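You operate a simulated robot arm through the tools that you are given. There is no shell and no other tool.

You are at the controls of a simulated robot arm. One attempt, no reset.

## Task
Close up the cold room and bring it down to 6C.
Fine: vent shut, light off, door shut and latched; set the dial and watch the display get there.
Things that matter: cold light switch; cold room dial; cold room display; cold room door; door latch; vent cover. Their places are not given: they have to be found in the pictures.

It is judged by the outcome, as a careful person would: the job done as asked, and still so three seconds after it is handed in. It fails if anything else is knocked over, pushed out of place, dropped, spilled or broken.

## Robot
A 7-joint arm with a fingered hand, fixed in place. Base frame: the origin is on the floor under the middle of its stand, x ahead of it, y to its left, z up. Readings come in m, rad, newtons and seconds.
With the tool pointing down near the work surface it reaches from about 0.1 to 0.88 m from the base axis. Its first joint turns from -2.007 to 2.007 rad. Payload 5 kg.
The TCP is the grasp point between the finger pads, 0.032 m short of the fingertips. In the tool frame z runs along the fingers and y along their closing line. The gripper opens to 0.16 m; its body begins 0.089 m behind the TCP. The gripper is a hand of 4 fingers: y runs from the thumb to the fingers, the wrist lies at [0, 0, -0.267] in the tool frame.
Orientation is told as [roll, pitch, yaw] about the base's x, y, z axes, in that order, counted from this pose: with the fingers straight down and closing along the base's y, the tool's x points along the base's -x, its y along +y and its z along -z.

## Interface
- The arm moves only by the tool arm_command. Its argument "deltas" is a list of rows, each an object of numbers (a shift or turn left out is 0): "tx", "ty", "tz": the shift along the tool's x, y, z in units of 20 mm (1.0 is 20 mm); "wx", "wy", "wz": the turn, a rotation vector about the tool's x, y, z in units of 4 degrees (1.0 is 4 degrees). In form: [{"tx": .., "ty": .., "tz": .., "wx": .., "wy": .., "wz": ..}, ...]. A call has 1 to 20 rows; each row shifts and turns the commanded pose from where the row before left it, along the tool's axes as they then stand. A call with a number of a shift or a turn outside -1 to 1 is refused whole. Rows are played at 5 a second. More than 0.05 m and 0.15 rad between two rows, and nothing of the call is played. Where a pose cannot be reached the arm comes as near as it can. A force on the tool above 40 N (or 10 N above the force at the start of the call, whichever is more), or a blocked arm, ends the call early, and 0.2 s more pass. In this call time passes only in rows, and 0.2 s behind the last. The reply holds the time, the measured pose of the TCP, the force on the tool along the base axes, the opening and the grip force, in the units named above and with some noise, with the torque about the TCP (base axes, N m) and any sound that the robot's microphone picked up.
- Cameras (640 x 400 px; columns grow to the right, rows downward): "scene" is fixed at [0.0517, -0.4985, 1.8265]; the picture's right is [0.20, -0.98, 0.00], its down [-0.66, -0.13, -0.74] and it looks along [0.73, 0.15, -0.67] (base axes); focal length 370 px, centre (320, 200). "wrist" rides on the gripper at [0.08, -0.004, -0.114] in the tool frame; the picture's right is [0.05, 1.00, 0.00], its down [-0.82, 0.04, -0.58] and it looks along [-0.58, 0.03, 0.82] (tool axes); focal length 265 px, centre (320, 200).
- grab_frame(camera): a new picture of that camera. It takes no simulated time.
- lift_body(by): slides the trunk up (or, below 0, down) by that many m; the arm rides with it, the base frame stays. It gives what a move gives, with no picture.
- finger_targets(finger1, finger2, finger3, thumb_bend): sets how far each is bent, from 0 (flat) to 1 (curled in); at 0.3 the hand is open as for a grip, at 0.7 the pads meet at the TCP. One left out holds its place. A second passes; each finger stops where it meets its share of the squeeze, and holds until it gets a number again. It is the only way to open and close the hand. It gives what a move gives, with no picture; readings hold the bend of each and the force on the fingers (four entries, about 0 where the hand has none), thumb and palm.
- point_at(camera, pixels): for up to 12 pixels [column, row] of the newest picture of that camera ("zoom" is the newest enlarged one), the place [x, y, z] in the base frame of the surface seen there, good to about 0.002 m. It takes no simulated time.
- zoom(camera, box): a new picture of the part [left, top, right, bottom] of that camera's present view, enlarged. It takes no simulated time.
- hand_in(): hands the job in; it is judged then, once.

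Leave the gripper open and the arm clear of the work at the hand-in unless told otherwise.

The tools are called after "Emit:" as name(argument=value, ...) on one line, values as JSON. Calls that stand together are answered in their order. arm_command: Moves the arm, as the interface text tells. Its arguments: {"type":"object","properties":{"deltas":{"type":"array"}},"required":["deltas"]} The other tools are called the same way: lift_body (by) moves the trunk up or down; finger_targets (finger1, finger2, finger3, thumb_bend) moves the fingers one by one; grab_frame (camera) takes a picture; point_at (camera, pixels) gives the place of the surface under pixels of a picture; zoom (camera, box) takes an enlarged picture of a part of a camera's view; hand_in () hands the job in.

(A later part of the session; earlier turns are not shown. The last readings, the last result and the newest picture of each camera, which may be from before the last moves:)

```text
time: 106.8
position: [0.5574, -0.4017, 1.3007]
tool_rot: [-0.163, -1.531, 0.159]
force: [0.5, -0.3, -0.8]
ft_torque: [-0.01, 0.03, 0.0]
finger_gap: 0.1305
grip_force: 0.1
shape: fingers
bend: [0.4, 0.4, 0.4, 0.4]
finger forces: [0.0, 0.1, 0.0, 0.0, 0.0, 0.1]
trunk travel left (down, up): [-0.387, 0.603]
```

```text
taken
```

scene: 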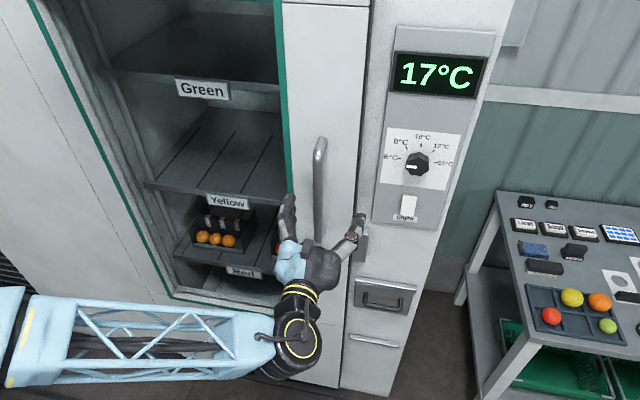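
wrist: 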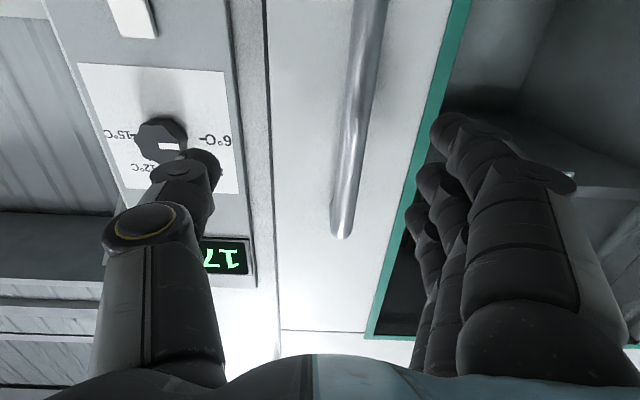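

The display has begun dropping (17°C), so the door is closed. The hand hides the lever, so I raise the trunk 0.25 m to see it.

Emit:
lift_body(by=0.25)

Emit:
grab_frame(camera="scene")

Emit:
zoom(camera="scene", box=[280, 190, 400, 290])

```text
time: 109.4
position: [0.5576, -0.4023, 1.5508]
tool_rot: [-0.154, -1.533, 0.146]
force: [-0.3, 0.2, 0.0]
ft_torque: [-0.02, 0.03, -0.01]
finger_gap: 0.1305
grip_force: 0.0
shape: fingers
bend: [0.4, 0.4, 0.4, 0.4]
finger forces: [0.0, 0.0, 0.0, 0.0, 0.1, 0.0]
trunk travel left (down, up): [-0.637, 0.353]
```

```text
taken
```

scene: 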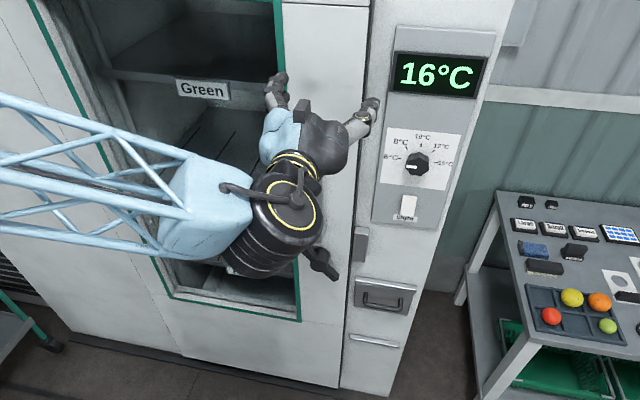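

```text
4.00 times, centred on (340, 240) of scene
```

zoom: 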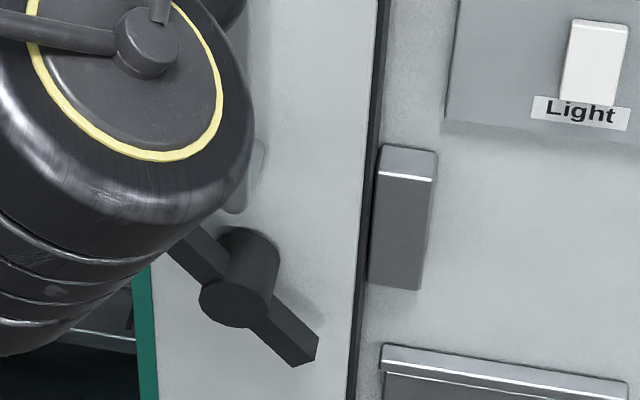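

Display now 16°C. The lever's hub is at zoom ≈(240,290) with the bar running from upper-left to lower-right; the strike is directly right of it. I measure the lever in its new place.

Emit:
point_at(camera="zoom", pixels=[[240, 300], [205, 295], [255, 250], [190, 245], [300, 350], [310, 340], [285, 325], [295, 362], [370, 230], [345, 300], [380, 290], [270, 335]])

```text
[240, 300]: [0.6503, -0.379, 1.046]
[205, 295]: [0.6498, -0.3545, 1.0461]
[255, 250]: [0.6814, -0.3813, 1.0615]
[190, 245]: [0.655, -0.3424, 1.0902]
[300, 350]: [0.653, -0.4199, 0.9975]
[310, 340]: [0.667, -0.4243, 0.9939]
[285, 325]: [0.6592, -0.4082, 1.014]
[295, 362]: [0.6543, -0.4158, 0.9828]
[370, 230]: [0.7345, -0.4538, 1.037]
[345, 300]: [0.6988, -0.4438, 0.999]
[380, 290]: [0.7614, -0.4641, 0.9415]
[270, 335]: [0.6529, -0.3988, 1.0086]
```

Hub centre ≈ (y −0.376, z 1.043), front x 0.650; the bar lies at x 0.653–0.668, about 45° from upper-left to lower-right, tips ±0.075 m. I'll grip it across (fingers lower-left, thumb upper-right) and turn it so it points at the strike. First I lower to its height in front of the door, at x≈0.557 (handle front is at 0.635).

Emit:
lift_body(by=-0.4)

Emit:
lift_body(by=-0.108)

Emit:
arm_command(deltas=[{"ty": 0.65}, {"ty": 0.65}, {"wz": -1}, {"wz": -1}, {"wz": -1}, {"wz": -1}, {"wz": -1}, {"wz": -1}, {"wz": -1}, {"wz": -1}, {"wz": -1}, {"wz": -1}, {"wz": -1}])

Emit:
grab_frame(camera="wrist")

Emit:
grab_frame(camera="scene")

```text
time: 113.2
position: [0.5568, -0.4021, 1.1504]
tool_rot: [-0.154, -1.533, 0.147]
force: [0.3, -0.3, 0.4]
ft_torque: [0.04, -0.01, 0.02]
finger_gap: 0.1307
grip_force: 0.1
shape: fingers
bend: [0.4, 0.4, 0.4, 0.4]
finger forces: [0.1, 0.0, 0.0, 0.0, 0.1, 0.0]
trunk travel left (down, up): [-0.237, 0.753]
```

```text
time: 114.6
position: [0.5583, -0.4016, 1.0436]
tool_rot: [-0.157, -1.533, 0.146]
force: [-0.3, -0.5, 0.7]
ft_torque: [0.01, -0.01, 0.0]
finger_gap: 0.1306
grip_force: 0.1
shape: fingers
bend: [0.4, 0.4, 0.4, 0.4]
finger forces: [0.0, 0.1, 0.0, 0.0, 0.0, 0.0]
trunk travel left (down, up): [-0.129, 0.861]
```

```text
time: 117.4
position: [0.5581, -0.3762, 1.0435]
tool_rot: [-1.516, -0.796, 1.527]
force: [-0.2, -0.2, 0.1]
ft_torque: [0.01, 0.05, -0.02]
finger_gap: 0.1304
grip_force: 0.0
shape: fingers
bend: [0.4, 0.4, 0.4, 0.4]
finger forces: [0.0, 0.1, 0.1, 0.1, 0.0, 0.0]
trunk travel left (down, up): [-0.129, 0.861]
```

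```text
taken
```

wrist: 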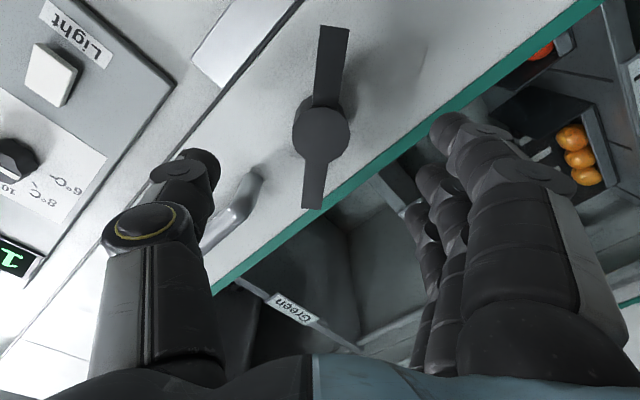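

```text
taken
```

scene: 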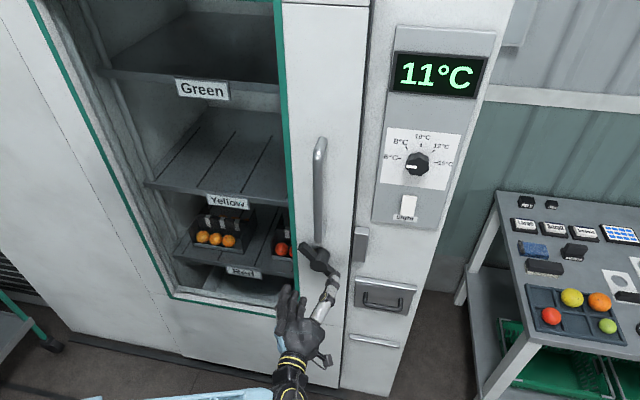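

Display 11°C and falling. The lever is centred between thumb and fingers (hub at (322,130) in the wrist view). The thumb is near the bottom end of the handle, so I measure both before going in.

Emit:
point_at(camera="wrist", pixels=[[240, 200], [225, 225], [255, 175], [200, 155], [210, 165], [322, 130], [335, 30], [312, 205], [300, 130], [345, 130], [450, 118], [430, 175]])

```text
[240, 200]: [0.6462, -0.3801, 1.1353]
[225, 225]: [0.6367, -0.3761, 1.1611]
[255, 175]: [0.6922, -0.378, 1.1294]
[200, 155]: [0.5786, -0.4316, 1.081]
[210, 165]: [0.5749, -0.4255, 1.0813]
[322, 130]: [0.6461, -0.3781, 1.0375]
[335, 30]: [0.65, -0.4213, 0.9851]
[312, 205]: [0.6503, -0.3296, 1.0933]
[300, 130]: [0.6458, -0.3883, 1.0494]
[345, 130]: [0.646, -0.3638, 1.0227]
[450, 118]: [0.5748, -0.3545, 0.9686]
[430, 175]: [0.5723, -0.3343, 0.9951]
```

Hub centre is (−0.376, 1.038). Thumb tip (−0.43, 1.083) clears the handle's bottom end (z≥1.13). I shift down 5 mm and advance 90 mm so the bar lies between the pads.

Emit:
arm_command(deltas=[{"tx": 0.18, "ty": 0.17, "tz": 0.5}, {"tz": 1}, {"tz": 1}, {"tz": 1}, {"tz": 1}])

Emit:
grab_frame(camera="wrist")

```text
time: 118.6
position: [0.6481, -0.3774, 1.0352]
tool_rot: [-1.516, -0.796, 1.526]
force: [-0.5, 0.1, -0.2]
ft_torque: [-0.02, 0.02, -0.04]
finger_gap: 0.1306
grip_force: 0.0
shape: fingers
bend: [0.4, 0.4, 0.4, 0.4]
finger forces: [0.0, 0.1, 0.0, 0.0, 0.0, 0.0]
trunk travel left (down, up): [-0.129, 0.861]
```

```text
taken
```

wrist: 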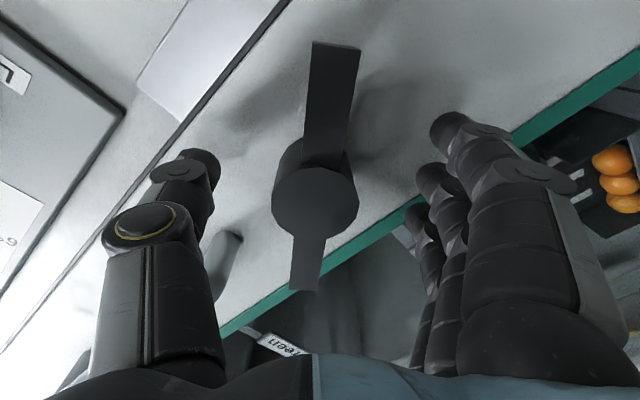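

Centred. I advance 5 mm more and close the hand on the lever.

Emit:
arm_command(deltas=[{"tz": 0.25}])

Emit:
finger_targets(finger1=0.68, finger2=0.65, finger3=0.68, thumb_bend=0.65)

Emit:
grab_frame(camera="wrist")

```text
time: 119.0
position: [0.6514, -0.377, 1.0347]
tool_rot: [-1.517, -0.795, 1.523]
force: [0.3, 0.1, -0.7]
ft_torque: [0.01, 0.02, 0.0]
finger_gap: 0.1307
grip_force: 0.1
shape: fingers
bend: [0.4, 0.4, 0.4, 0.4]
finger forces: [0.0, 0.0, 0.1, 0.1, 0.1, 0.1]
trunk travel left (down, up): [-0.129, 0.861]
```

```text
time: 120.0
position: [0.6535, -0.376, 1.0344]
tool_rot: [-1.514, -0.797, 1.525]
force: [0.3, 1.2, 0.3]
ft_torque: [0.0, -0.02, 0.03]
finger_gap: 0.0334
grip_force: 0.2
shape: fingers
bend: [0.67, 0.65, 0.68, 0.65]
finger forces: [0.5, 0.1, 0.0, 0.1, 0.0, 0.0]
trunk travel left (down, up): [-0.129, 0.861]
```

```text
taken
```

wrist: 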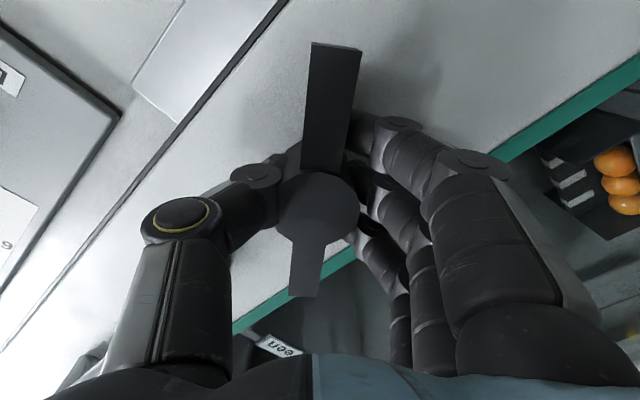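

Contact is only light so far. I tighten: fingers to 0.72 and thumb to 0.7.

Emit:
finger_targets(finger1=0.72, finger2=0.68, finger3=0.72, thumb_bend=0.7)

Emit:
grab_frame(camera="wrist")

```text
time: 121.0
position: [0.6515, -0.3774, 1.0334]
tool_rot: [-1.514, -0.795, 1.526]
force: [8.0, -0.2, 0.7]
ft_torque: [0.06, -0.09, 0.06]
finger_gap: 0.0297
grip_force: 7.5
shape: fingers
bend: [0.7, 0.68, 0.71, 0.68]
finger forces: [5.4, 0.1, 2.7, 0.0, 7.0, 0.0]
trunk travel left (down, up): [-0.129, 0.861]
```

```text
taken
```

wrist: 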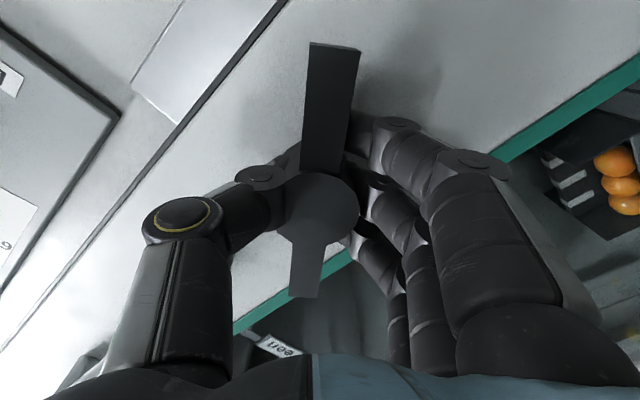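

Gripped: fingers 5.4 and 2.7 N, thumb 7 N. I turn counter-clockwise gently by 12° and see whether the lever follows.

Emit:
arm_command(deltas=[{"wz": -1}, {"wz": -1}, {"wz": -1}])

Emit:
grab_frame(camera="wrist")

Emit:
zoom(camera="scene", box=[270, 200, 390, 300])

```text
time: 121.8
position: [0.6523, -0.3774, 1.0339]
tool_rot: [-1.522, -0.587, 1.537]
force: [9.5, -4.7, 2.6]
ft_torque: [0.1, -0.07, -0.01]
finger_gap: 0.0304
grip_force: 7.6
shape: fingers
bend: [0.7, 0.68, 0.71, 0.68]
finger forces: [4.8, 0.0, 1.7, 0.0, 8.6, 0.0]
trunk travel left (down, up): [-0.129, 0.861]
```

```text
taken
```

wrist: 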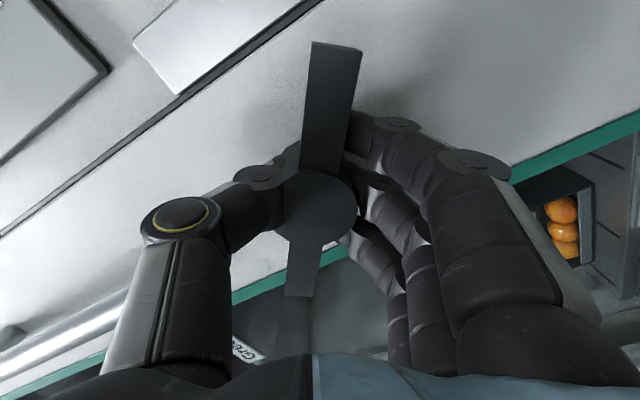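

```text
4.00 times, centred on (330, 250) of scene
```

zoom: 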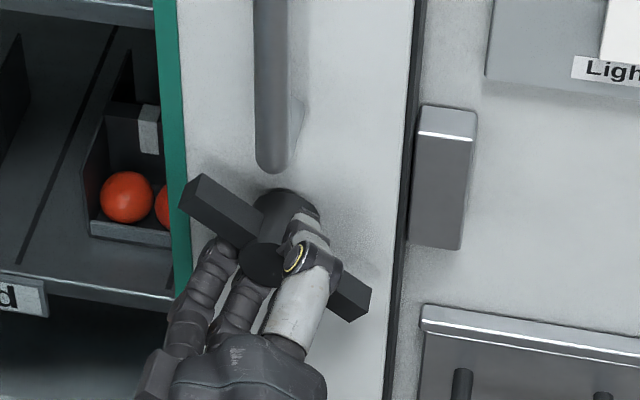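

The lever follows the hand counter-clockwise (it's flatter now) with little torque. I continue turning toward horizontal, watching for a stop or a click.

Emit:
arm_command(deltas=[{"wz": -1}, {"wz": -1}, {"wz": -1}, {"wz": -1}, {"wz": -1}, {"wz": -1}, {"wz": -1}, {"wz": -1}])

Emit:
grab_frame(camera="wrist")

Emit:
zoom(camera="scene", box=[270, 200, 390, 300])

```text
time: 123.6
position: [0.652, -0.3771, 1.0341]
tool_rot: [-1.532, -0.028, 1.565]
force: [6.4, -5.1, 7.5]
ft_torque: [0.05, -0.14, 0.03]
finger_gap: 0.0302
grip_force: 7.5
shape: fingers
bend: [0.7, 0.68, 0.71, 0.68]
finger forces: [3.5, 0.0, 1.7, 0.0, 10.4, 0.0]
trunk travel left (down, up): [-0.129, 0.861]
```

```text
taken
```

wrist: 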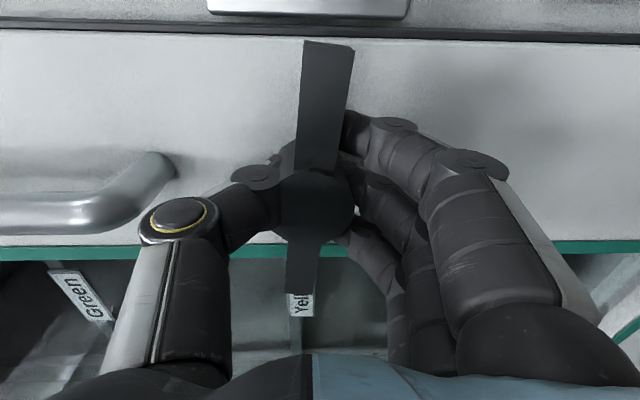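

```text
4.00 times, centred on (330, 250) of scene
```

zoom: 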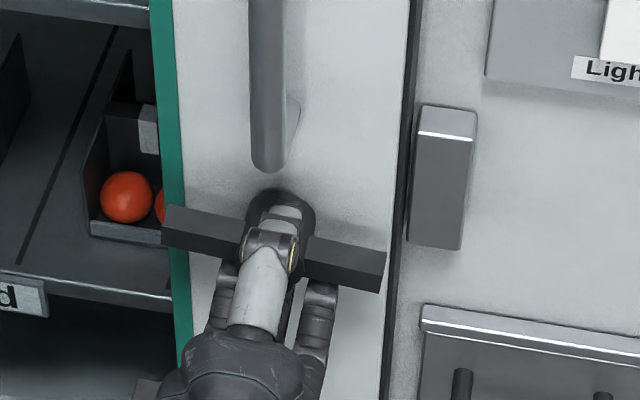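

The lever is close to horizontal now and still turns without a stop or click. I turn a few more degrees to find its end stop.

Emit:
arm_command(deltas=[{"wz": -0.5}, {"wz": -0.5}, {"wz": -0.5}, {"wz": -0.5}])

Emit:
grab_frame(camera="wrist")

Emit:
zoom(camera="scene", box=[270, 200, 390, 300])

Emit:
point_at(camera="zoom", pixels=[[180, 228], [370, 275], [225, 245], [330, 268], [398, 230], [415, 200]])

```text
time: 124.6
position: [0.6524, -0.3777, 1.0337]
tool_rot: [-1.532, 0.112, 1.568]
force: [4.1, -6.1, 8.3]
ft_torque: [0.26, -0.1, -0.02]
finger_gap: 0.0308
grip_force: 8.4
shape: fingers
bend: [0.71, 0.68, 0.71, 0.68]
finger forces: [4.5, 0.1, 0.7, 0.0, 11.6, 0.0]
trunk travel left (down, up): [-0.129, 0.861]
```

```text
taken
```

wrist: 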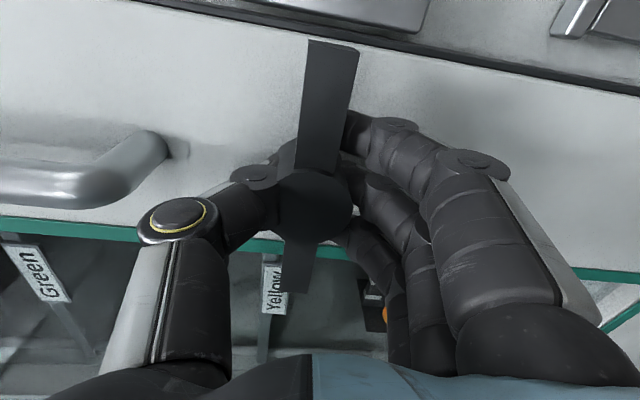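

```text
4.00 times, centred on (330, 250) of scene
```

zoom: 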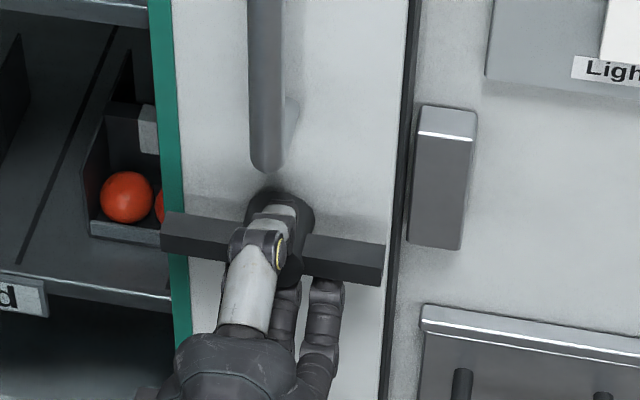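

```text
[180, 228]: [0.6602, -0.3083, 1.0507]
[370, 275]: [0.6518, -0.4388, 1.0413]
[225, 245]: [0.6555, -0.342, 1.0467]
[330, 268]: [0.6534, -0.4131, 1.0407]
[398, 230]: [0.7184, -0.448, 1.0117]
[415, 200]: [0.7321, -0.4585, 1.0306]
```

The torque rose to 0.26 N·m and the lever has stopped near horizontal while the hand turned a bit more: looks like the end stop. I press a little more to confirm it is at the stop.

Emit:
arm_command(deltas=[{"wz": -0.5}, {"wz": -0.5}, {"wz": -0.5}])

Emit:
zoom(camera="scene", box=[270, 200, 390, 300])

Emit:
grab_frame(camera="wrist")

```text
time: 125.4
position: [0.6527, -0.377, 1.035]
tool_rot: [-1.532, 0.214, 1.574]
force: [1.2, -4.8, 7.3]
ft_torque: [0.42, -0.07, 0.0]
finger_gap: 0.033
grip_force: 9.4
shape: fingers
bend: [0.7, 0.68, 0.72, 0.67]
finger forces: [5.9, 0.0, 0.0, 0.1, 12.6, 0.0]
trunk travel left (down, up): [-0.129, 0.861]
```

```text
4.00 times, centred on (330, 250) of scene
```

zoom: 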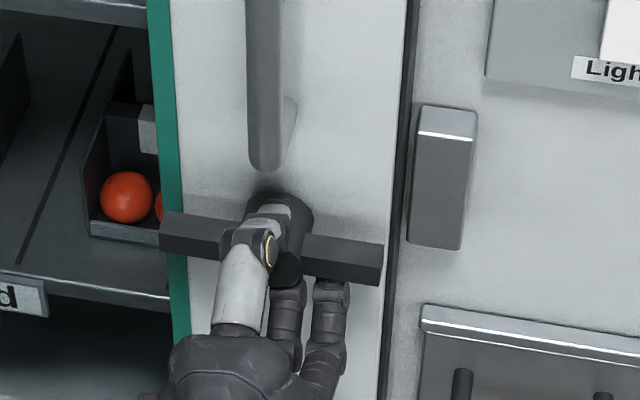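

```text
taken
```

wrist: 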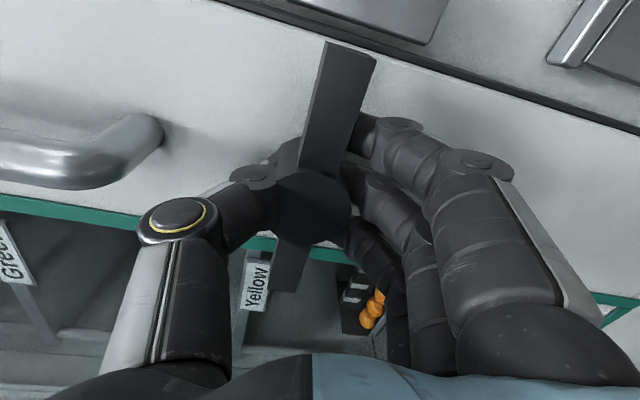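

The lever is at its stop, horizontal. But comparing pictures, the door seems to have crept left a few millimetres while I turned (handle bottom moved from zoom x 275 to 265). I measure the door edge and strike gap now.

Emit:
point_at(camera="zoom", pixels=[[265, 150], [245, 150], [282, 120], [385, 200], [392, 200], [400, 200], [408, 200], [414, 200], [384, 262], [376, 262], [162, 225], [390, 300]])

Emit:
zoom(camera="scene", box=[320, 200, 380, 300])

```text
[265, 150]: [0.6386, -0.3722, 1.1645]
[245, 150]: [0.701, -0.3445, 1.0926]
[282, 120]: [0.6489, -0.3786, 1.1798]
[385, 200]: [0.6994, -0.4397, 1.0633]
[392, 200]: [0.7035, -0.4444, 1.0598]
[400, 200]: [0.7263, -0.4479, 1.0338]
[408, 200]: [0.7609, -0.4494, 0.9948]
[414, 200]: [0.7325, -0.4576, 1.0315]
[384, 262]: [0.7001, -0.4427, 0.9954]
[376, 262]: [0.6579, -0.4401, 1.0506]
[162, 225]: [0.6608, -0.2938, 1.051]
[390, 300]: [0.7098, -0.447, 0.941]
```

```text
4.00 times, centred on (350, 250) of scene
```

zoom: 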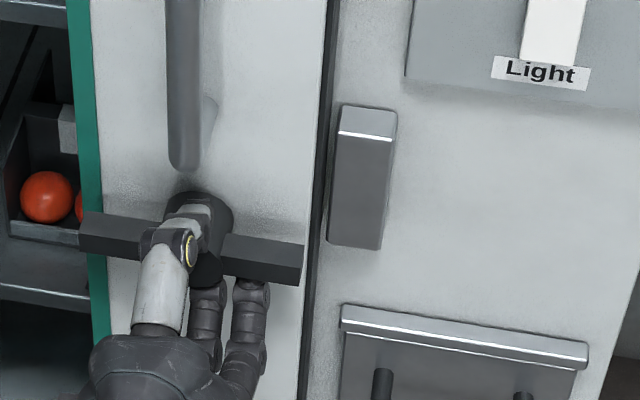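

The door edge is at y≈−0.446 and the strike at −0.458: about 6–10 mm of creep back. While still holding the lever at its stop, I push the door right (tool x is now toward −y) by up to 12 mm, watching the force.

Emit:
arm_command(deltas=[{"tx": 0.2, "ty": 0.04}, {"tx": 0.2, "ty": 0.04}, {"tx": 0.2, "ty": 0.04}])

Emit:
zoom(camera="scene", box=[320, 200, 380, 300])

```text
time: 126.2
position: [0.6542, -0.3874, 1.0343]
tool_rot: [-1.531, 0.217, 1.575]
force: [8.7, 11.1, 3.6]
ft_torque: [0.09, 0.01, 0.24]
finger_gap: 0.0321
grip_force: 7.3
shape: fingers
bend: [0.7, 0.68, 0.72, 0.68]
finger forces: [6.1, 0.0, 0.1, 0.1, 8.7, 0.0]
trunk travel left (down, up): [-0.129, 0.861]
```

```text
4.00 times, centred on (350, 250) of scene
```

zoom: 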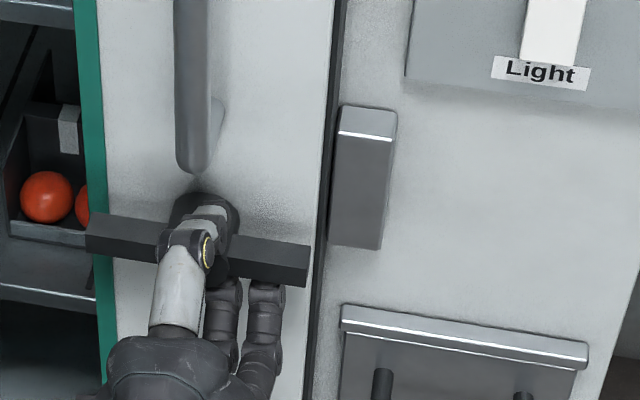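

The door moved right about 6 mm with 11 N now. I push a bit more to be sure it is against the stop.

Emit:
arm_command(deltas=[{"tx": 0.15, "ty": 0.03}, {"tx": 0.15, "ty": 0.03}, {"tx": 0.15, "ty": 0.03}])

Emit:
zoom(camera="scene", box=[320, 200, 380, 300])

Emit:
point_at(camera="zoom", pixels=[[320, 200], [326, 150], [332, 150], [336, 160], [190, 150], [310, 260], [90, 225], [300, 300], [315, 300]])

```text
time: 127.0
position: [0.6515, -0.3963, 1.0346]
tool_rot: [-1.531, 0.217, 1.576]
force: [9.7, 12.0, 1.2]
ft_torque: [0.14, 0.03, 0.31]
finger_gap: 0.0325
grip_force: 8.3
shape: fingers
bend: [0.7, 0.68, 0.72, 0.68]
finger forces: [7.5, 0.0, 0.2, 0.0, 8.5, 0.1]
trunk travel left (down, up): [-0.129, 0.861]
```

```text
4.00 times, centred on (350, 250) of scene
```

zoom: 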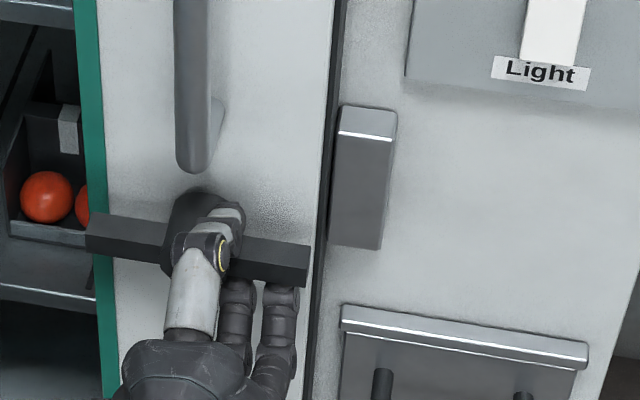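

```text
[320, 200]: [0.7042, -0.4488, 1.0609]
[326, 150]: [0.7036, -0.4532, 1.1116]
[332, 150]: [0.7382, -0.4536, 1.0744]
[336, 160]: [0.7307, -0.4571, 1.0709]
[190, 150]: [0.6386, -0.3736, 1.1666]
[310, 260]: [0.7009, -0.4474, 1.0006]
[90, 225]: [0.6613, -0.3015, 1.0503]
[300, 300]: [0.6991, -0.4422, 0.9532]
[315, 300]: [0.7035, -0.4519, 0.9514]
```

The door is now against its stop (edge −0.4535, strike −0.457; the hand just slid along the bar). To test whether the latch holds, I pull the lever gently left about 15 mm and see if the door follows (earlier it crept with only 5 N).

Emit:
arm_command(deltas=[{"tx": -0.3, "ty": -0.06}, {"tx": -0.3, "ty": -0.06}, {"tx": -0.3, "ty": -0.06}])

Emit:
zoom(camera="scene", box=[320, 200, 380, 300])

```text
time: 127.8
position: [0.6524, -0.3785, 1.0353]
tool_rot: [-1.532, 0.215, 1.577]
force: [2.6, 2.6, 4.9]
ft_torque: [0.23, -0.1, 0.0]
finger_gap: 0.033
grip_force: 7.5
shape: fingers
bend: [0.7, 0.68, 0.72, 0.67]
finger forces: [5.4, 0.1, 0.1, 0.0, 9.8, 0.0]
trunk travel left (down, up): [-0.129, 0.861]
```

```text
4.00 times, centred on (350, 250) of scene
```

zoom: 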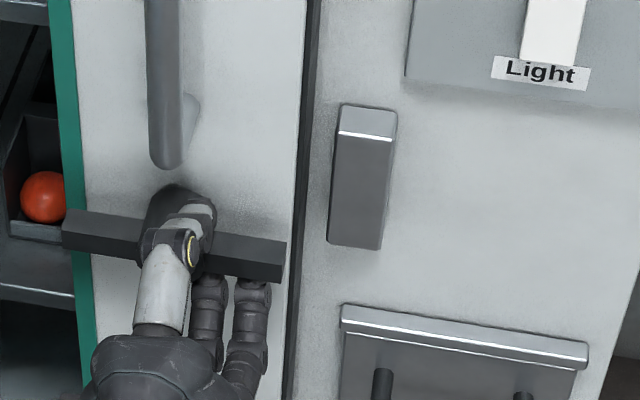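

The door followed, so it isn't latched yet. Either the lever must be thrown while the door is fully shut, or it latches in the other direction. I turn the lever back clockwise to its original diagonal and slightly beyond, to learn its range.

Emit:
arm_command(deltas=[{"wz": 1}, {"wz": 1}, {"wz": 1}, {"wz": 1}, {"wz": 1}, {"wz": 1}, {"wz": 1}, {"wz": 1}, {"wz": 1}, {"wz": 1}, {"wz": 1}, {"wz": 1}, {"wz": 1}])

Emit:
zoom(camera="scene", box=[280, 200, 400, 300])

Emit:
grab_frame(camera="wrist")

```text
time: 130.6
position: [0.6532, -0.3798, 1.0339]
tool_rot: [-1.517, -0.694, 1.53]
force: [7.0, 3.1, -14.8]
ft_torque: [-0.37, 0.17, 0.04]
finger_gap: 0.0253
grip_force: 8.4
shape: fingers
bend: [0.71, 0.67, 0.69, 0.69]
finger forces: [3.6, 1.3, 9.4, 0.0, 2.4, 0.0]
trunk travel left (down, up): [-0.129, 0.861]
```

```text
4.00 times, centred on (340, 250) of scene
```

zoom: 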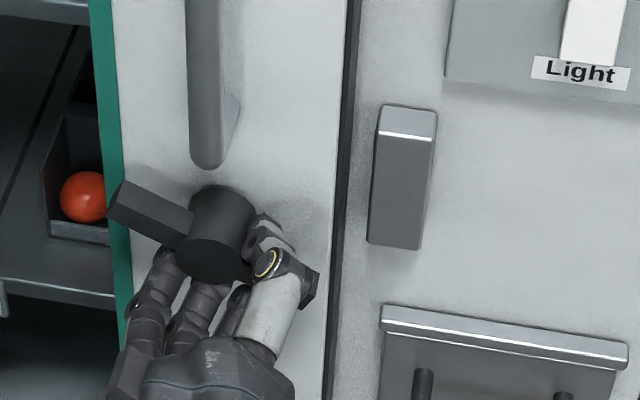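

```text
taken
```

wrist: 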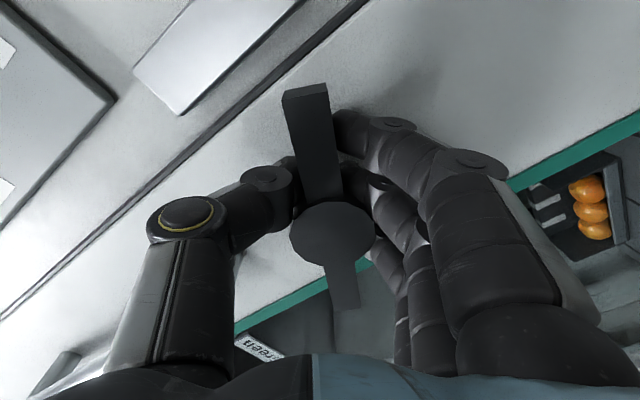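

The grip has slipped off-centre on the lever (lever now about 30° down, hub displaced in the wrist view). I release, back away, and look at the state afresh.

Emit:
finger_targets(finger1=0.4, finger2=0.4, finger3=0.4, thumb_bend=0.4)

Emit:
arm_command(deltas=[{"tz": -1}, {"tz": -1}, {"tz": -1}, {"tz": -1}, {"tz": -1}])

Emit:
grab_frame(camera="wrist")

Emit:
grab_frame(camera="scene")

Emit:
zoom(camera="scene", box=[280, 200, 400, 300])

```text
time: 131.6
position: [0.651, -0.3799, 1.0351]
tool_rot: [-1.519, -0.692, 1.533]
force: [0.2, 0.1, 0.6]
ft_torque: [-0.02, -0.02, -0.01]
finger_gap: 0.1305
grip_force: 0.0
shape: fingers
bend: [0.4, 0.4, 0.4, 0.4]
finger forces: [0.1, 0.1, 0.0, 0.1, 0.0, 0.0]
trunk travel left (down, up): [-0.129, 0.861]
```

```text
time: 132.8
position: [0.5514, -0.38, 1.039]
tool_rot: [-1.52, -0.69, 1.533]
force: [-0.2, 1.1, 0.1]
ft_torque: [-0.02, 0.0, 0.03]
finger_gap: 0.1306
grip_force: 0.1
shape: fingers
bend: [0.4, 0.4, 0.4, 0.4]
finger forces: [0.0, 0.1, 0.0, 0.0, 0.1, 0.0]
trunk travel left (down, up): [-0.129, 0.861]
```

```text
taken
```

wrist: 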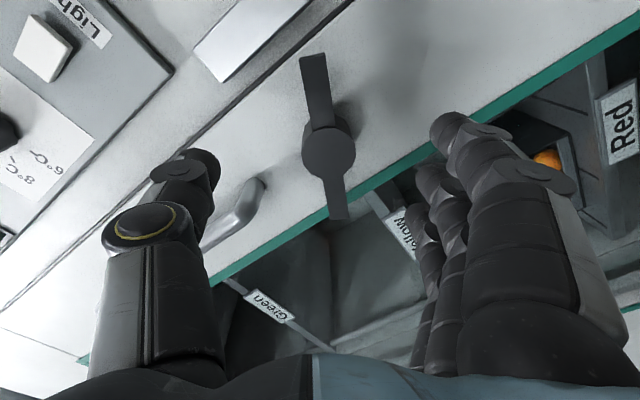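

```text
taken
```

scene: 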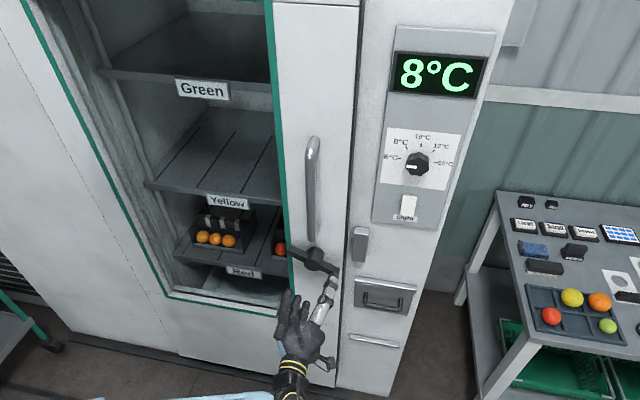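

```text
4.00 times, centred on (340, 250) of scene
```

zoom: 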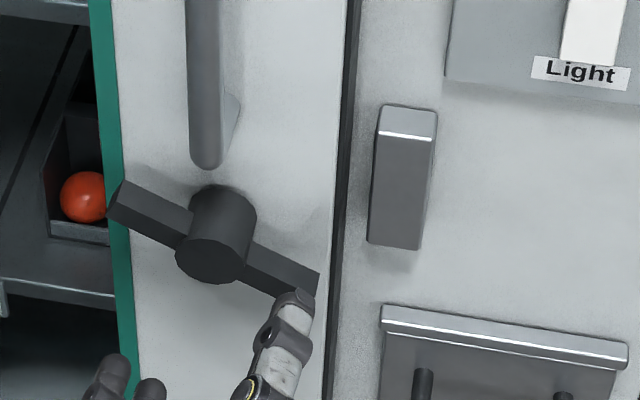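

Display is at 8°C. The door is ~15 mm short of its stop and the lever sits ~22° below horizontal. I'll first shut the door fully with the handle again: raise the trunk 0.26 m and roll the hand back upright.

Emit:
lift_body(by=0.26)

Emit:
arm_command(deltas=[{"wz": 1}, {"wz": 1}, {"wz": 1}, {"wz": 1}, {"wz": 1}, {"wz": 1}, {"wz": 1}, {"wz": 1}, {"wz": 1}, {"wz": 1}, {"wz": 1}, {"wz": 1}, {"wz": 0.6}])

Emit:
grab_frame(camera="wrist")

Emit:
point_at(camera="wrist", pixels=[[345, 100], [340, 60], [350, 60], [330, 150], [355, 100], [335, 100]])

```text
time: 135.5
position: [0.5532, -0.378, 1.298]
tool_rot: [-1.52, -0.691, 1.533]
force: [-0.3, -1.0, -0.5]
ft_torque: [-0.02, 0.0, 0.0]
finger_gap: 0.1305
grip_force: 0.0
shape: fingers
bend: [0.4, 0.4, 0.4, 0.4]
finger forces: [0.0, 0.1, 0.1, 0.0, 0.1, 0.1]
trunk travel left (down, up): [-0.389, 0.601]
```

```text
time: 138.3
position: [0.5523, -0.3776, 1.2981]
tool_rot: [0.049, -1.532, -0.057]
force: [-0.2, -0.4, -0.2]
ft_torque: [-0.01, -0.02, 0.02]
finger_gap: 0.1306
grip_force: 0.1
shape: fingers
bend: [0.4, 0.4, 0.4, 0.4]
finger forces: [0.1, 0.1, 0.1, 0.0, 0.0, 0.0]
trunk travel left (down, up): [-0.389, 0.601]
```

```text
taken
```

wrist: 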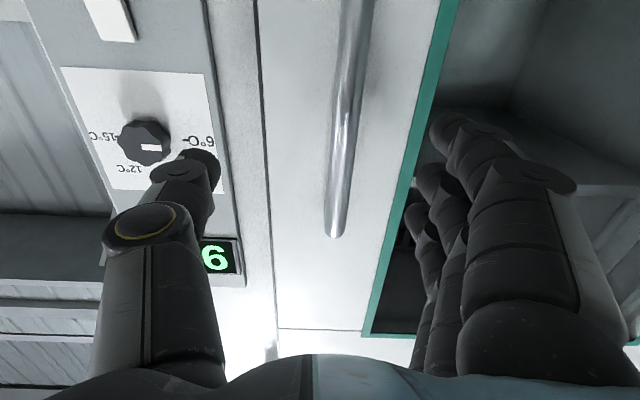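

```text
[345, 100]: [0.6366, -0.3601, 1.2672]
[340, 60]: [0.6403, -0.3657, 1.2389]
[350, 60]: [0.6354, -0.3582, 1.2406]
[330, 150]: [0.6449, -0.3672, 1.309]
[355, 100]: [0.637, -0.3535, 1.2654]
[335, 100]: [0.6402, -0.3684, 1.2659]
```

The handle bar centre is at y≈−0.361. I shift 16 mm left, advance 95 mm, and close on the bar. I also check the display in the scene view.

Emit:
arm_command(deltas=[{"ty": 0.8}, {"tz": 1}, {"tz": 1}, {"tz": 1}, {"tz": 1}, {"tz": 0.75}])

Emit:
finger_targets(finger1=0.72, finger2=0.72, finger3=0.72, thumb_bend=0.7)

Emit:
grab_frame(camera="scene")

```text
time: 139.7
position: [0.6487, -0.3635, 1.2934]
tool_rot: [0.025, -1.532, -0.03]
force: [0.2, 0.1, -0.1]
ft_torque: [-0.03, 0.03, -0.03]
finger_gap: 0.1309
grip_force: 0.0
shape: fingers
bend: [0.4, 0.4, 0.4, 0.4]
finger forces: [0.1, 0.1, 0.0, 0.1, 0.0, 0.1]
trunk travel left (down, up): [-0.389, 0.601]
```

```text
time: 140.7
position: [0.6494, -0.3618, 1.2944]
tool_rot: [0.012, -1.532, -0.02]
force: [6.7, 5.2, -0.3]
ft_torque: [0.02, -0.07, -0.04]
finger_gap: 0.0235
grip_force: 4.7
shape: fingers
bend: [0.71, 0.71, 0.71, 0.7]
finger forces: [3.8, 2.9, 2.1, 0.0, 0.1, 0.0]
trunk travel left (down, up): [-0.389, 0.601]
```

```text
taken
```

scene: 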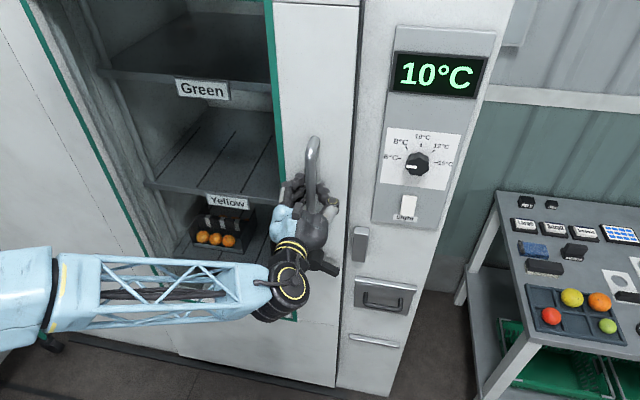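

Display has risen to 10°C because the door is ajar. Handle gripped; I push right in small steps to the stop.

Emit:
arm_command(deltas=[{"ty": -0.3}, {"ty": -0.3}, {"ty": -0.3}, {"ty": -0.2}, {"ty": -0.2}, {"ty": -0.2}, {"ty": -0.2}])

Emit:
zoom(camera="scene", box=[280, 200, 400, 300])

```text
time: 142.3
position: [0.6494, -0.3917, 1.295]
tool_rot: [-0.049, -1.532, 0.045]
force: [5.9, 33.0, -1.4]
ft_torque: [-0.02, 0.02, 0.1]
finger_gap: 0.0306
grip_force: 13.6
shape: fingers
bend: [0.7, 0.7, 0.7, 0.7]
finger forces: [9.4, 8.9, 8.3, 0.0, 0.1, 0.1]
trunk travel left (down, up): [-0.389, 0.601]
```

```text
4.00 times, centred on (340, 250) of scene
```

zoom: 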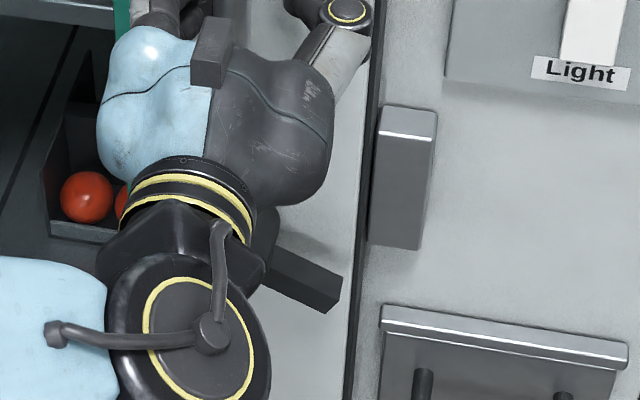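

The door is at its stop (33 N). I relax the push, release the handle, back off, and shape the hand as the thumb pointer to lift the lever's right end from below, which won't drag the door sideways.

Emit:
arm_command(deltas=[{"ty": 0.2}, {"ty": 0.2}])

Emit:
finger_targets(finger1=0.4, finger2=0.4, finger3=0.4, thumb_bend=0.4)

Emit:
arm_command(deltas=[{"tz": -1}, {"tz": -1}, {"tz": -1}, {"tz": -1}, {"tz": -1}])

Emit:
finger_targets(finger1=1.0, finger2=1.0, finger3=1.0, thumb_bend=0.4)

Emit:
lift_body(by=-0.36)

Emit:
grab_frame(camera="scene")

Emit:
zoom(camera="scene", box=[280, 200, 400, 300])

```text
time: 142.9
position: [0.6492, -0.388, 1.2942]
tool_rot: [-0.007, -1.531, 0.0]
force: [14.3, 16.7, 1.0]
ft_torque: [0.09, 0.0, -0.17]
finger_gap: 0.0281
grip_force: 11.0
shape: fingers
bend: [0.7, 0.7, 0.7, 0.7]
finger forces: [7.8, 7.2, 6.7, 0.0, 0.0, 0.0]
trunk travel left (down, up): [-0.389, 0.601]
```

```text
time: 143.9
position: [0.6481, -0.3887, 1.294]
tool_rot: [0.021, -1.533, -0.03]
force: [-0.3, 0.3, -1.1]
ft_torque: [-0.02, 0.0, 0.01]
finger_gap: 0.1306
grip_force: 0.1
shape: fingers
bend: [0.4, 0.4, 0.4, 0.4]
finger forces: [0.0, 0.1, 0.1, 0.0, 0.1, 0.0]
trunk travel left (down, up): [-0.389, 0.601]
```

```text
time: 145.1
position: [0.5476, -0.3894, 1.2978]
tool_rot: [0.028, -1.532, -0.036]
force: [-0.6, -0.2, 0.1]
ft_torque: [0.02, -0.02, 0.0]
finger_gap: 0.1304
grip_force: 0.1
shape: fingers
bend: [0.4, 0.4, 0.4, 0.4]
finger forces: [0.0, 0.1, 0.0, 0.0, 0.0, 0.1]
trunk travel left (down, up): [-0.389, 0.601]
```

```text
time: 146.1
position: [0.5465, -0.3884, 1.2983]
tool_rot: [0.024, -1.533, -0.034]
force: [-0.2, -0.1, -0.5]
ft_torque: [0.01, -0.02, -0.01]
finger_gap: 0.0694
grip_force: 0.0
shape: fingers
bend: [1.0, 1.0, 1.0, 0.4]
finger forces: [0.1, 0.0, 0.0, 0.1, 0.0, 0.0]
trunk travel left (down, up): [-0.389, 0.601]
```

```text
time: 149.6
position: [0.5477, -0.3882, 0.9386]
tool_rot: [0.028, -1.534, -0.031]
force: [-0.7, -0.1, 0.1]
ft_torque: [-0.04, 0.01, -0.01]
finger_gap: 0.0697
grip_force: 0.0
shape: fingers
bend: [1.0, 1.0, 1.0, 0.4]
finger forces: [0.0, 0.1, 0.0, 0.1, 0.0, 0.0]
trunk travel left (down, up): [-0.029, 0.961]
```

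```text
taken
```

scene: 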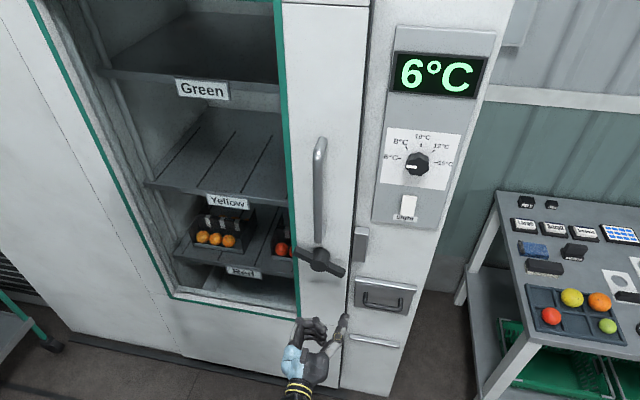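

```text
4.00 times, centred on (340, 250) of scene
```

zoom: 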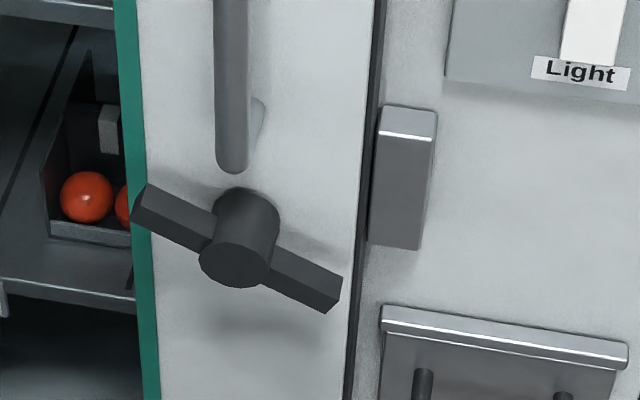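

Display reads 6°C with the door shut. I measure the lever and the thumb tip now.

Emit:
point_at(camera="zoom", pixels=[[232, 265], [150, 215], [325, 298], [320, 310], [300, 300], [280, 290], [210, 240], [333, 290], [290, 262]])

Emit:
point_at(camera="scene", pixels=[[342, 315], [345, 318], [343, 322], [300, 322], [320, 322]])

Emit:
grab_frame(camera="wrist")

```text
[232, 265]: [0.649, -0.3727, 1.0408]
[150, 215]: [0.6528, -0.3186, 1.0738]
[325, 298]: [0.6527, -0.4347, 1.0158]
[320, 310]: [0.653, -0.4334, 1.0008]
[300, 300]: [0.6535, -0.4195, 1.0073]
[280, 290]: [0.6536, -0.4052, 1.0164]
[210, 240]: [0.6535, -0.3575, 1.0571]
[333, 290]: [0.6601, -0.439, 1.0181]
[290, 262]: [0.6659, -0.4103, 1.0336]
```

```text
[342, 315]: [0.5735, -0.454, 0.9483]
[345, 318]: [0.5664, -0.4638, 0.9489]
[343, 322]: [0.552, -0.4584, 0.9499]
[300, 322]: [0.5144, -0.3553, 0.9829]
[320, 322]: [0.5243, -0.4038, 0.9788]
```

```text
taken
```

wrist: 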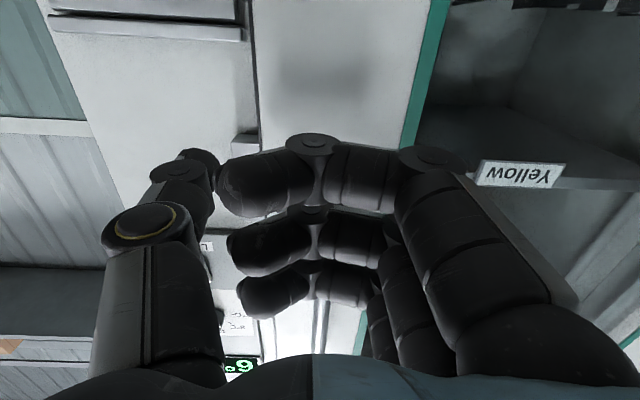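

Lever: right end at (−0.436, 1.008), about 25° below horizontal. Thumb tip at TCP + (0.030, −0.069, 0). I shift 32 mm left and advance 100 mm so the thumb (tip x≈0.68) is below the lever's right arm.

Emit:
arm_command(deltas=[{"ty": 0.8}, {"ty": 0.8}, {"tz": 1}, {"tz": 1}, {"tz": 1}, {"tz": 1}, {"tz": 1}])

Emit:
zoom(camera="scene", box=[280, 200, 400, 300])

```text
time: 151.2
position: [0.6474, -0.357, 0.9338]
tool_rot: [0.026, -1.532, -0.032]
force: [-0.3, -0.4, 0.6]
ft_torque: [-0.02, 0.04, -0.01]
finger_gap: 0.0696
grip_force: 0.1
shape: fingers
bend: [1.0, 1.0, 1.0, 0.4]
finger forces: [0.0, 0.1, 0.1, 0.0, 0.0, 0.0]
trunk travel left (down, up): [-0.029, 0.961]
```

```text
4.00 times, centred on (340, 250) of scene
```

zoom: 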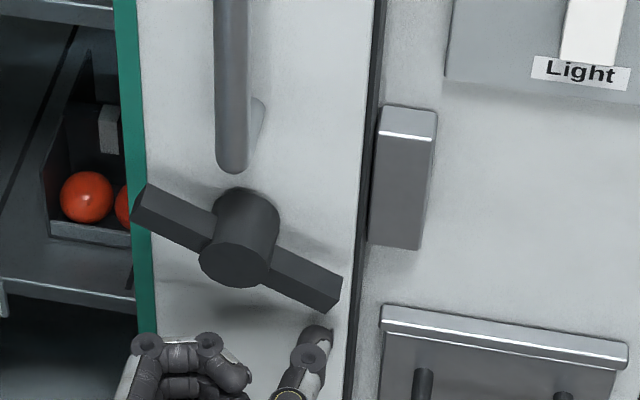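

The thumb is right below the lever's right arm. I raise 45 mm toward contact, then continue in small steps to push the arm up to horizontal.

Emit:
arm_command(deltas=[{"tx": -1}, {"tx": -1}, {"tx": -0.5}, {"tx": -0.4}, {"tx": -0.4}, {"tx": -0.3}, {"tx": -0.3}])

Emit:
zoom(camera="scene", box=[280, 200, 400, 300])

```text
time: 152.8
position: [0.6512, -0.357, 1.0128]
tool_rot: [0.025, -1.532, -0.027]
force: [0.2, 0.7, -0.6]
ft_torque: [0.0, -0.01, -0.02]
finger_gap: 0.0696
grip_force: 0.1
shape: fingers
bend: [1.0, 1.0, 1.0, 0.4]
finger forces: [0.1, 0.1, 0.0, 0.1, 0.0, 0.1]
trunk travel left (down, up): [-0.029, 0.961]
```

```text
4.00 times, centred on (340, 250) of scene
```

zoom: 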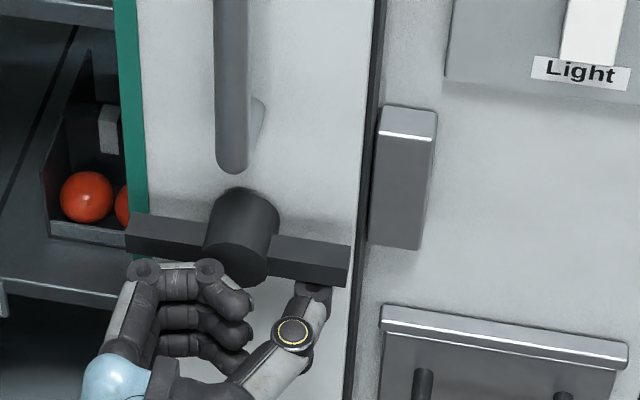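

The lever is up to about horizontal with hardly any force and the door has not moved. I push a bit further to its stop.

Emit:
arm_command(deltas=[{"tx": -0.2}, {"tx": -0.2}, {"tx": -0.2}, {"tx": -0.2}])

Emit:
zoom(camera="scene", box=[280, 200, 400, 300])

```text
time: 154.0
position: [0.6514, -0.3586, 1.0212]
tool_rot: [0.14, -1.521, -0.148]
force: [-5.9, 4.3, -12.0]
ft_torque: [0.87, 0.06, -0.44]
finger_gap: 0.0694
grip_force: 7.4
shape: fingers
bend: [1.0, 1.0, 1.0, 0.4]
finger forces: [0.0, 0.0, 0.0, 0.0, 14.7, 0.0]
trunk travel left (down, up): [-0.029, 0.961]
stopped in row 4: the force on the tool passed its limit at 42 N (the readings are from after the stop); the commanded pose is now the measured one
```

```text
4.00 times, centred on (340, 250) of scene
```

zoom: 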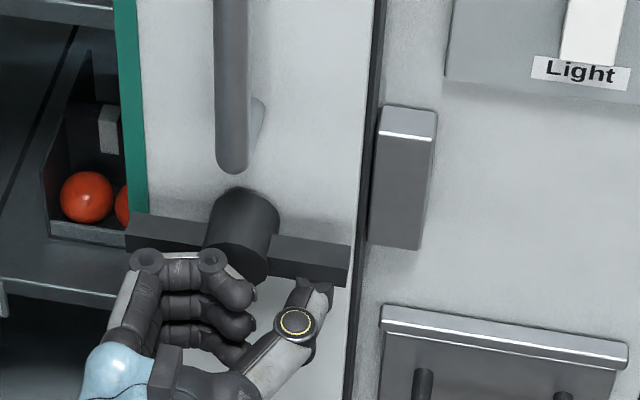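

The lever hits its hard stop at horizontal (42 N), door unmoved, but no click. I test whether the door is held: drop the thumb, move it right of the lever's end, raise it, and push the lever end gently to the left.

Emit:
arm_command(deltas=[{"tx": 1}, {"tx": 1}, {"ty": -1}, {"ty": -1}, {"ty": -0.7}, {"tx": -1}, {"tx": -1}, {"tx": -0.8}])

Emit:
zoom(camera="scene", box=[280, 200, 400, 300])

```text
time: 155.8
position: [0.6506, -0.4135, 1.0399]
tool_rot: [0.109, -1.524, -0.117]
force: [-0.1, 0.3, -0.1]
ft_torque: [0.02, -0.03, 0.0]
finger_gap: 0.0699
grip_force: 0.0
shape: fingers
bend: [1.0, 1.0, 1.0, 0.4]
finger forces: [0.1, 0.0, 0.0, 0.0, 0.0, 0.1]
trunk travel left (down, up): [-0.029, 0.961]
```

```text
4.00 times, centred on (340, 250) of scene
```

zoom: 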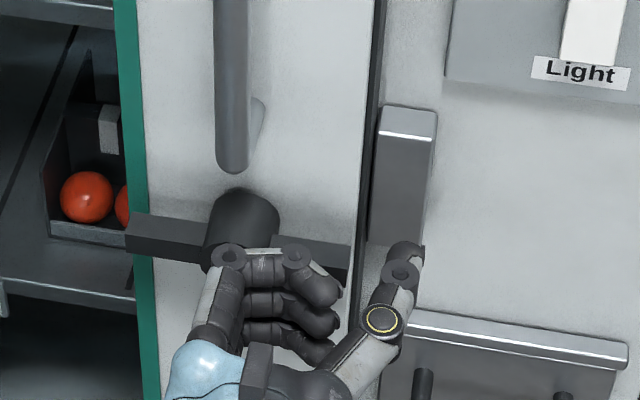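

The thumb is to the right of the lever's end. I push left in small steps, 28 mm in all, and watch force and door.

Emit:
arm_command(deltas=[{"ty": 0.4}, {"ty": 0.4}, {"ty": 0.3}, {"ty": 0.3}])

Emit:
zoom(camera="scene", box=[280, 200, 400, 300])

```text
time: 156.8
position: [0.6503, -0.3861, 1.0397]
tool_rot: [0.115, -1.523, -0.119]
force: [0.2, -3.6, 0.4]
ft_torque: [-0.02, -0.02, -0.01]
finger_gap: 0.0715
grip_force: 2.1
shape: fingers
bend: [1.0, 1.0, 1.0, 0.39]
finger forces: [0.1, 0.1, 0.0, 0.0, 4.2, 0.0]
trunk travel left (down, up): [-0.029, 0.961]
```

```text
4.00 times, centred on (340, 250) of scene
```

zoom: 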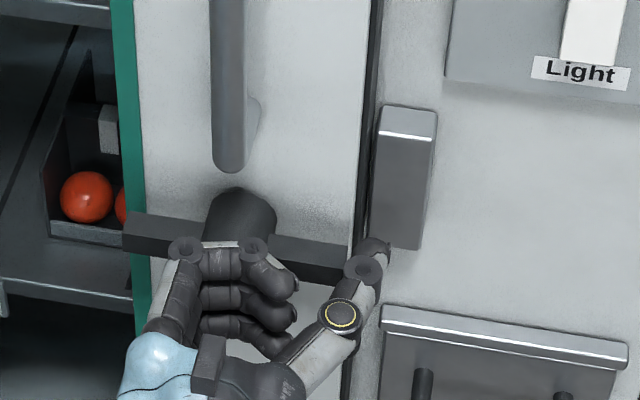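

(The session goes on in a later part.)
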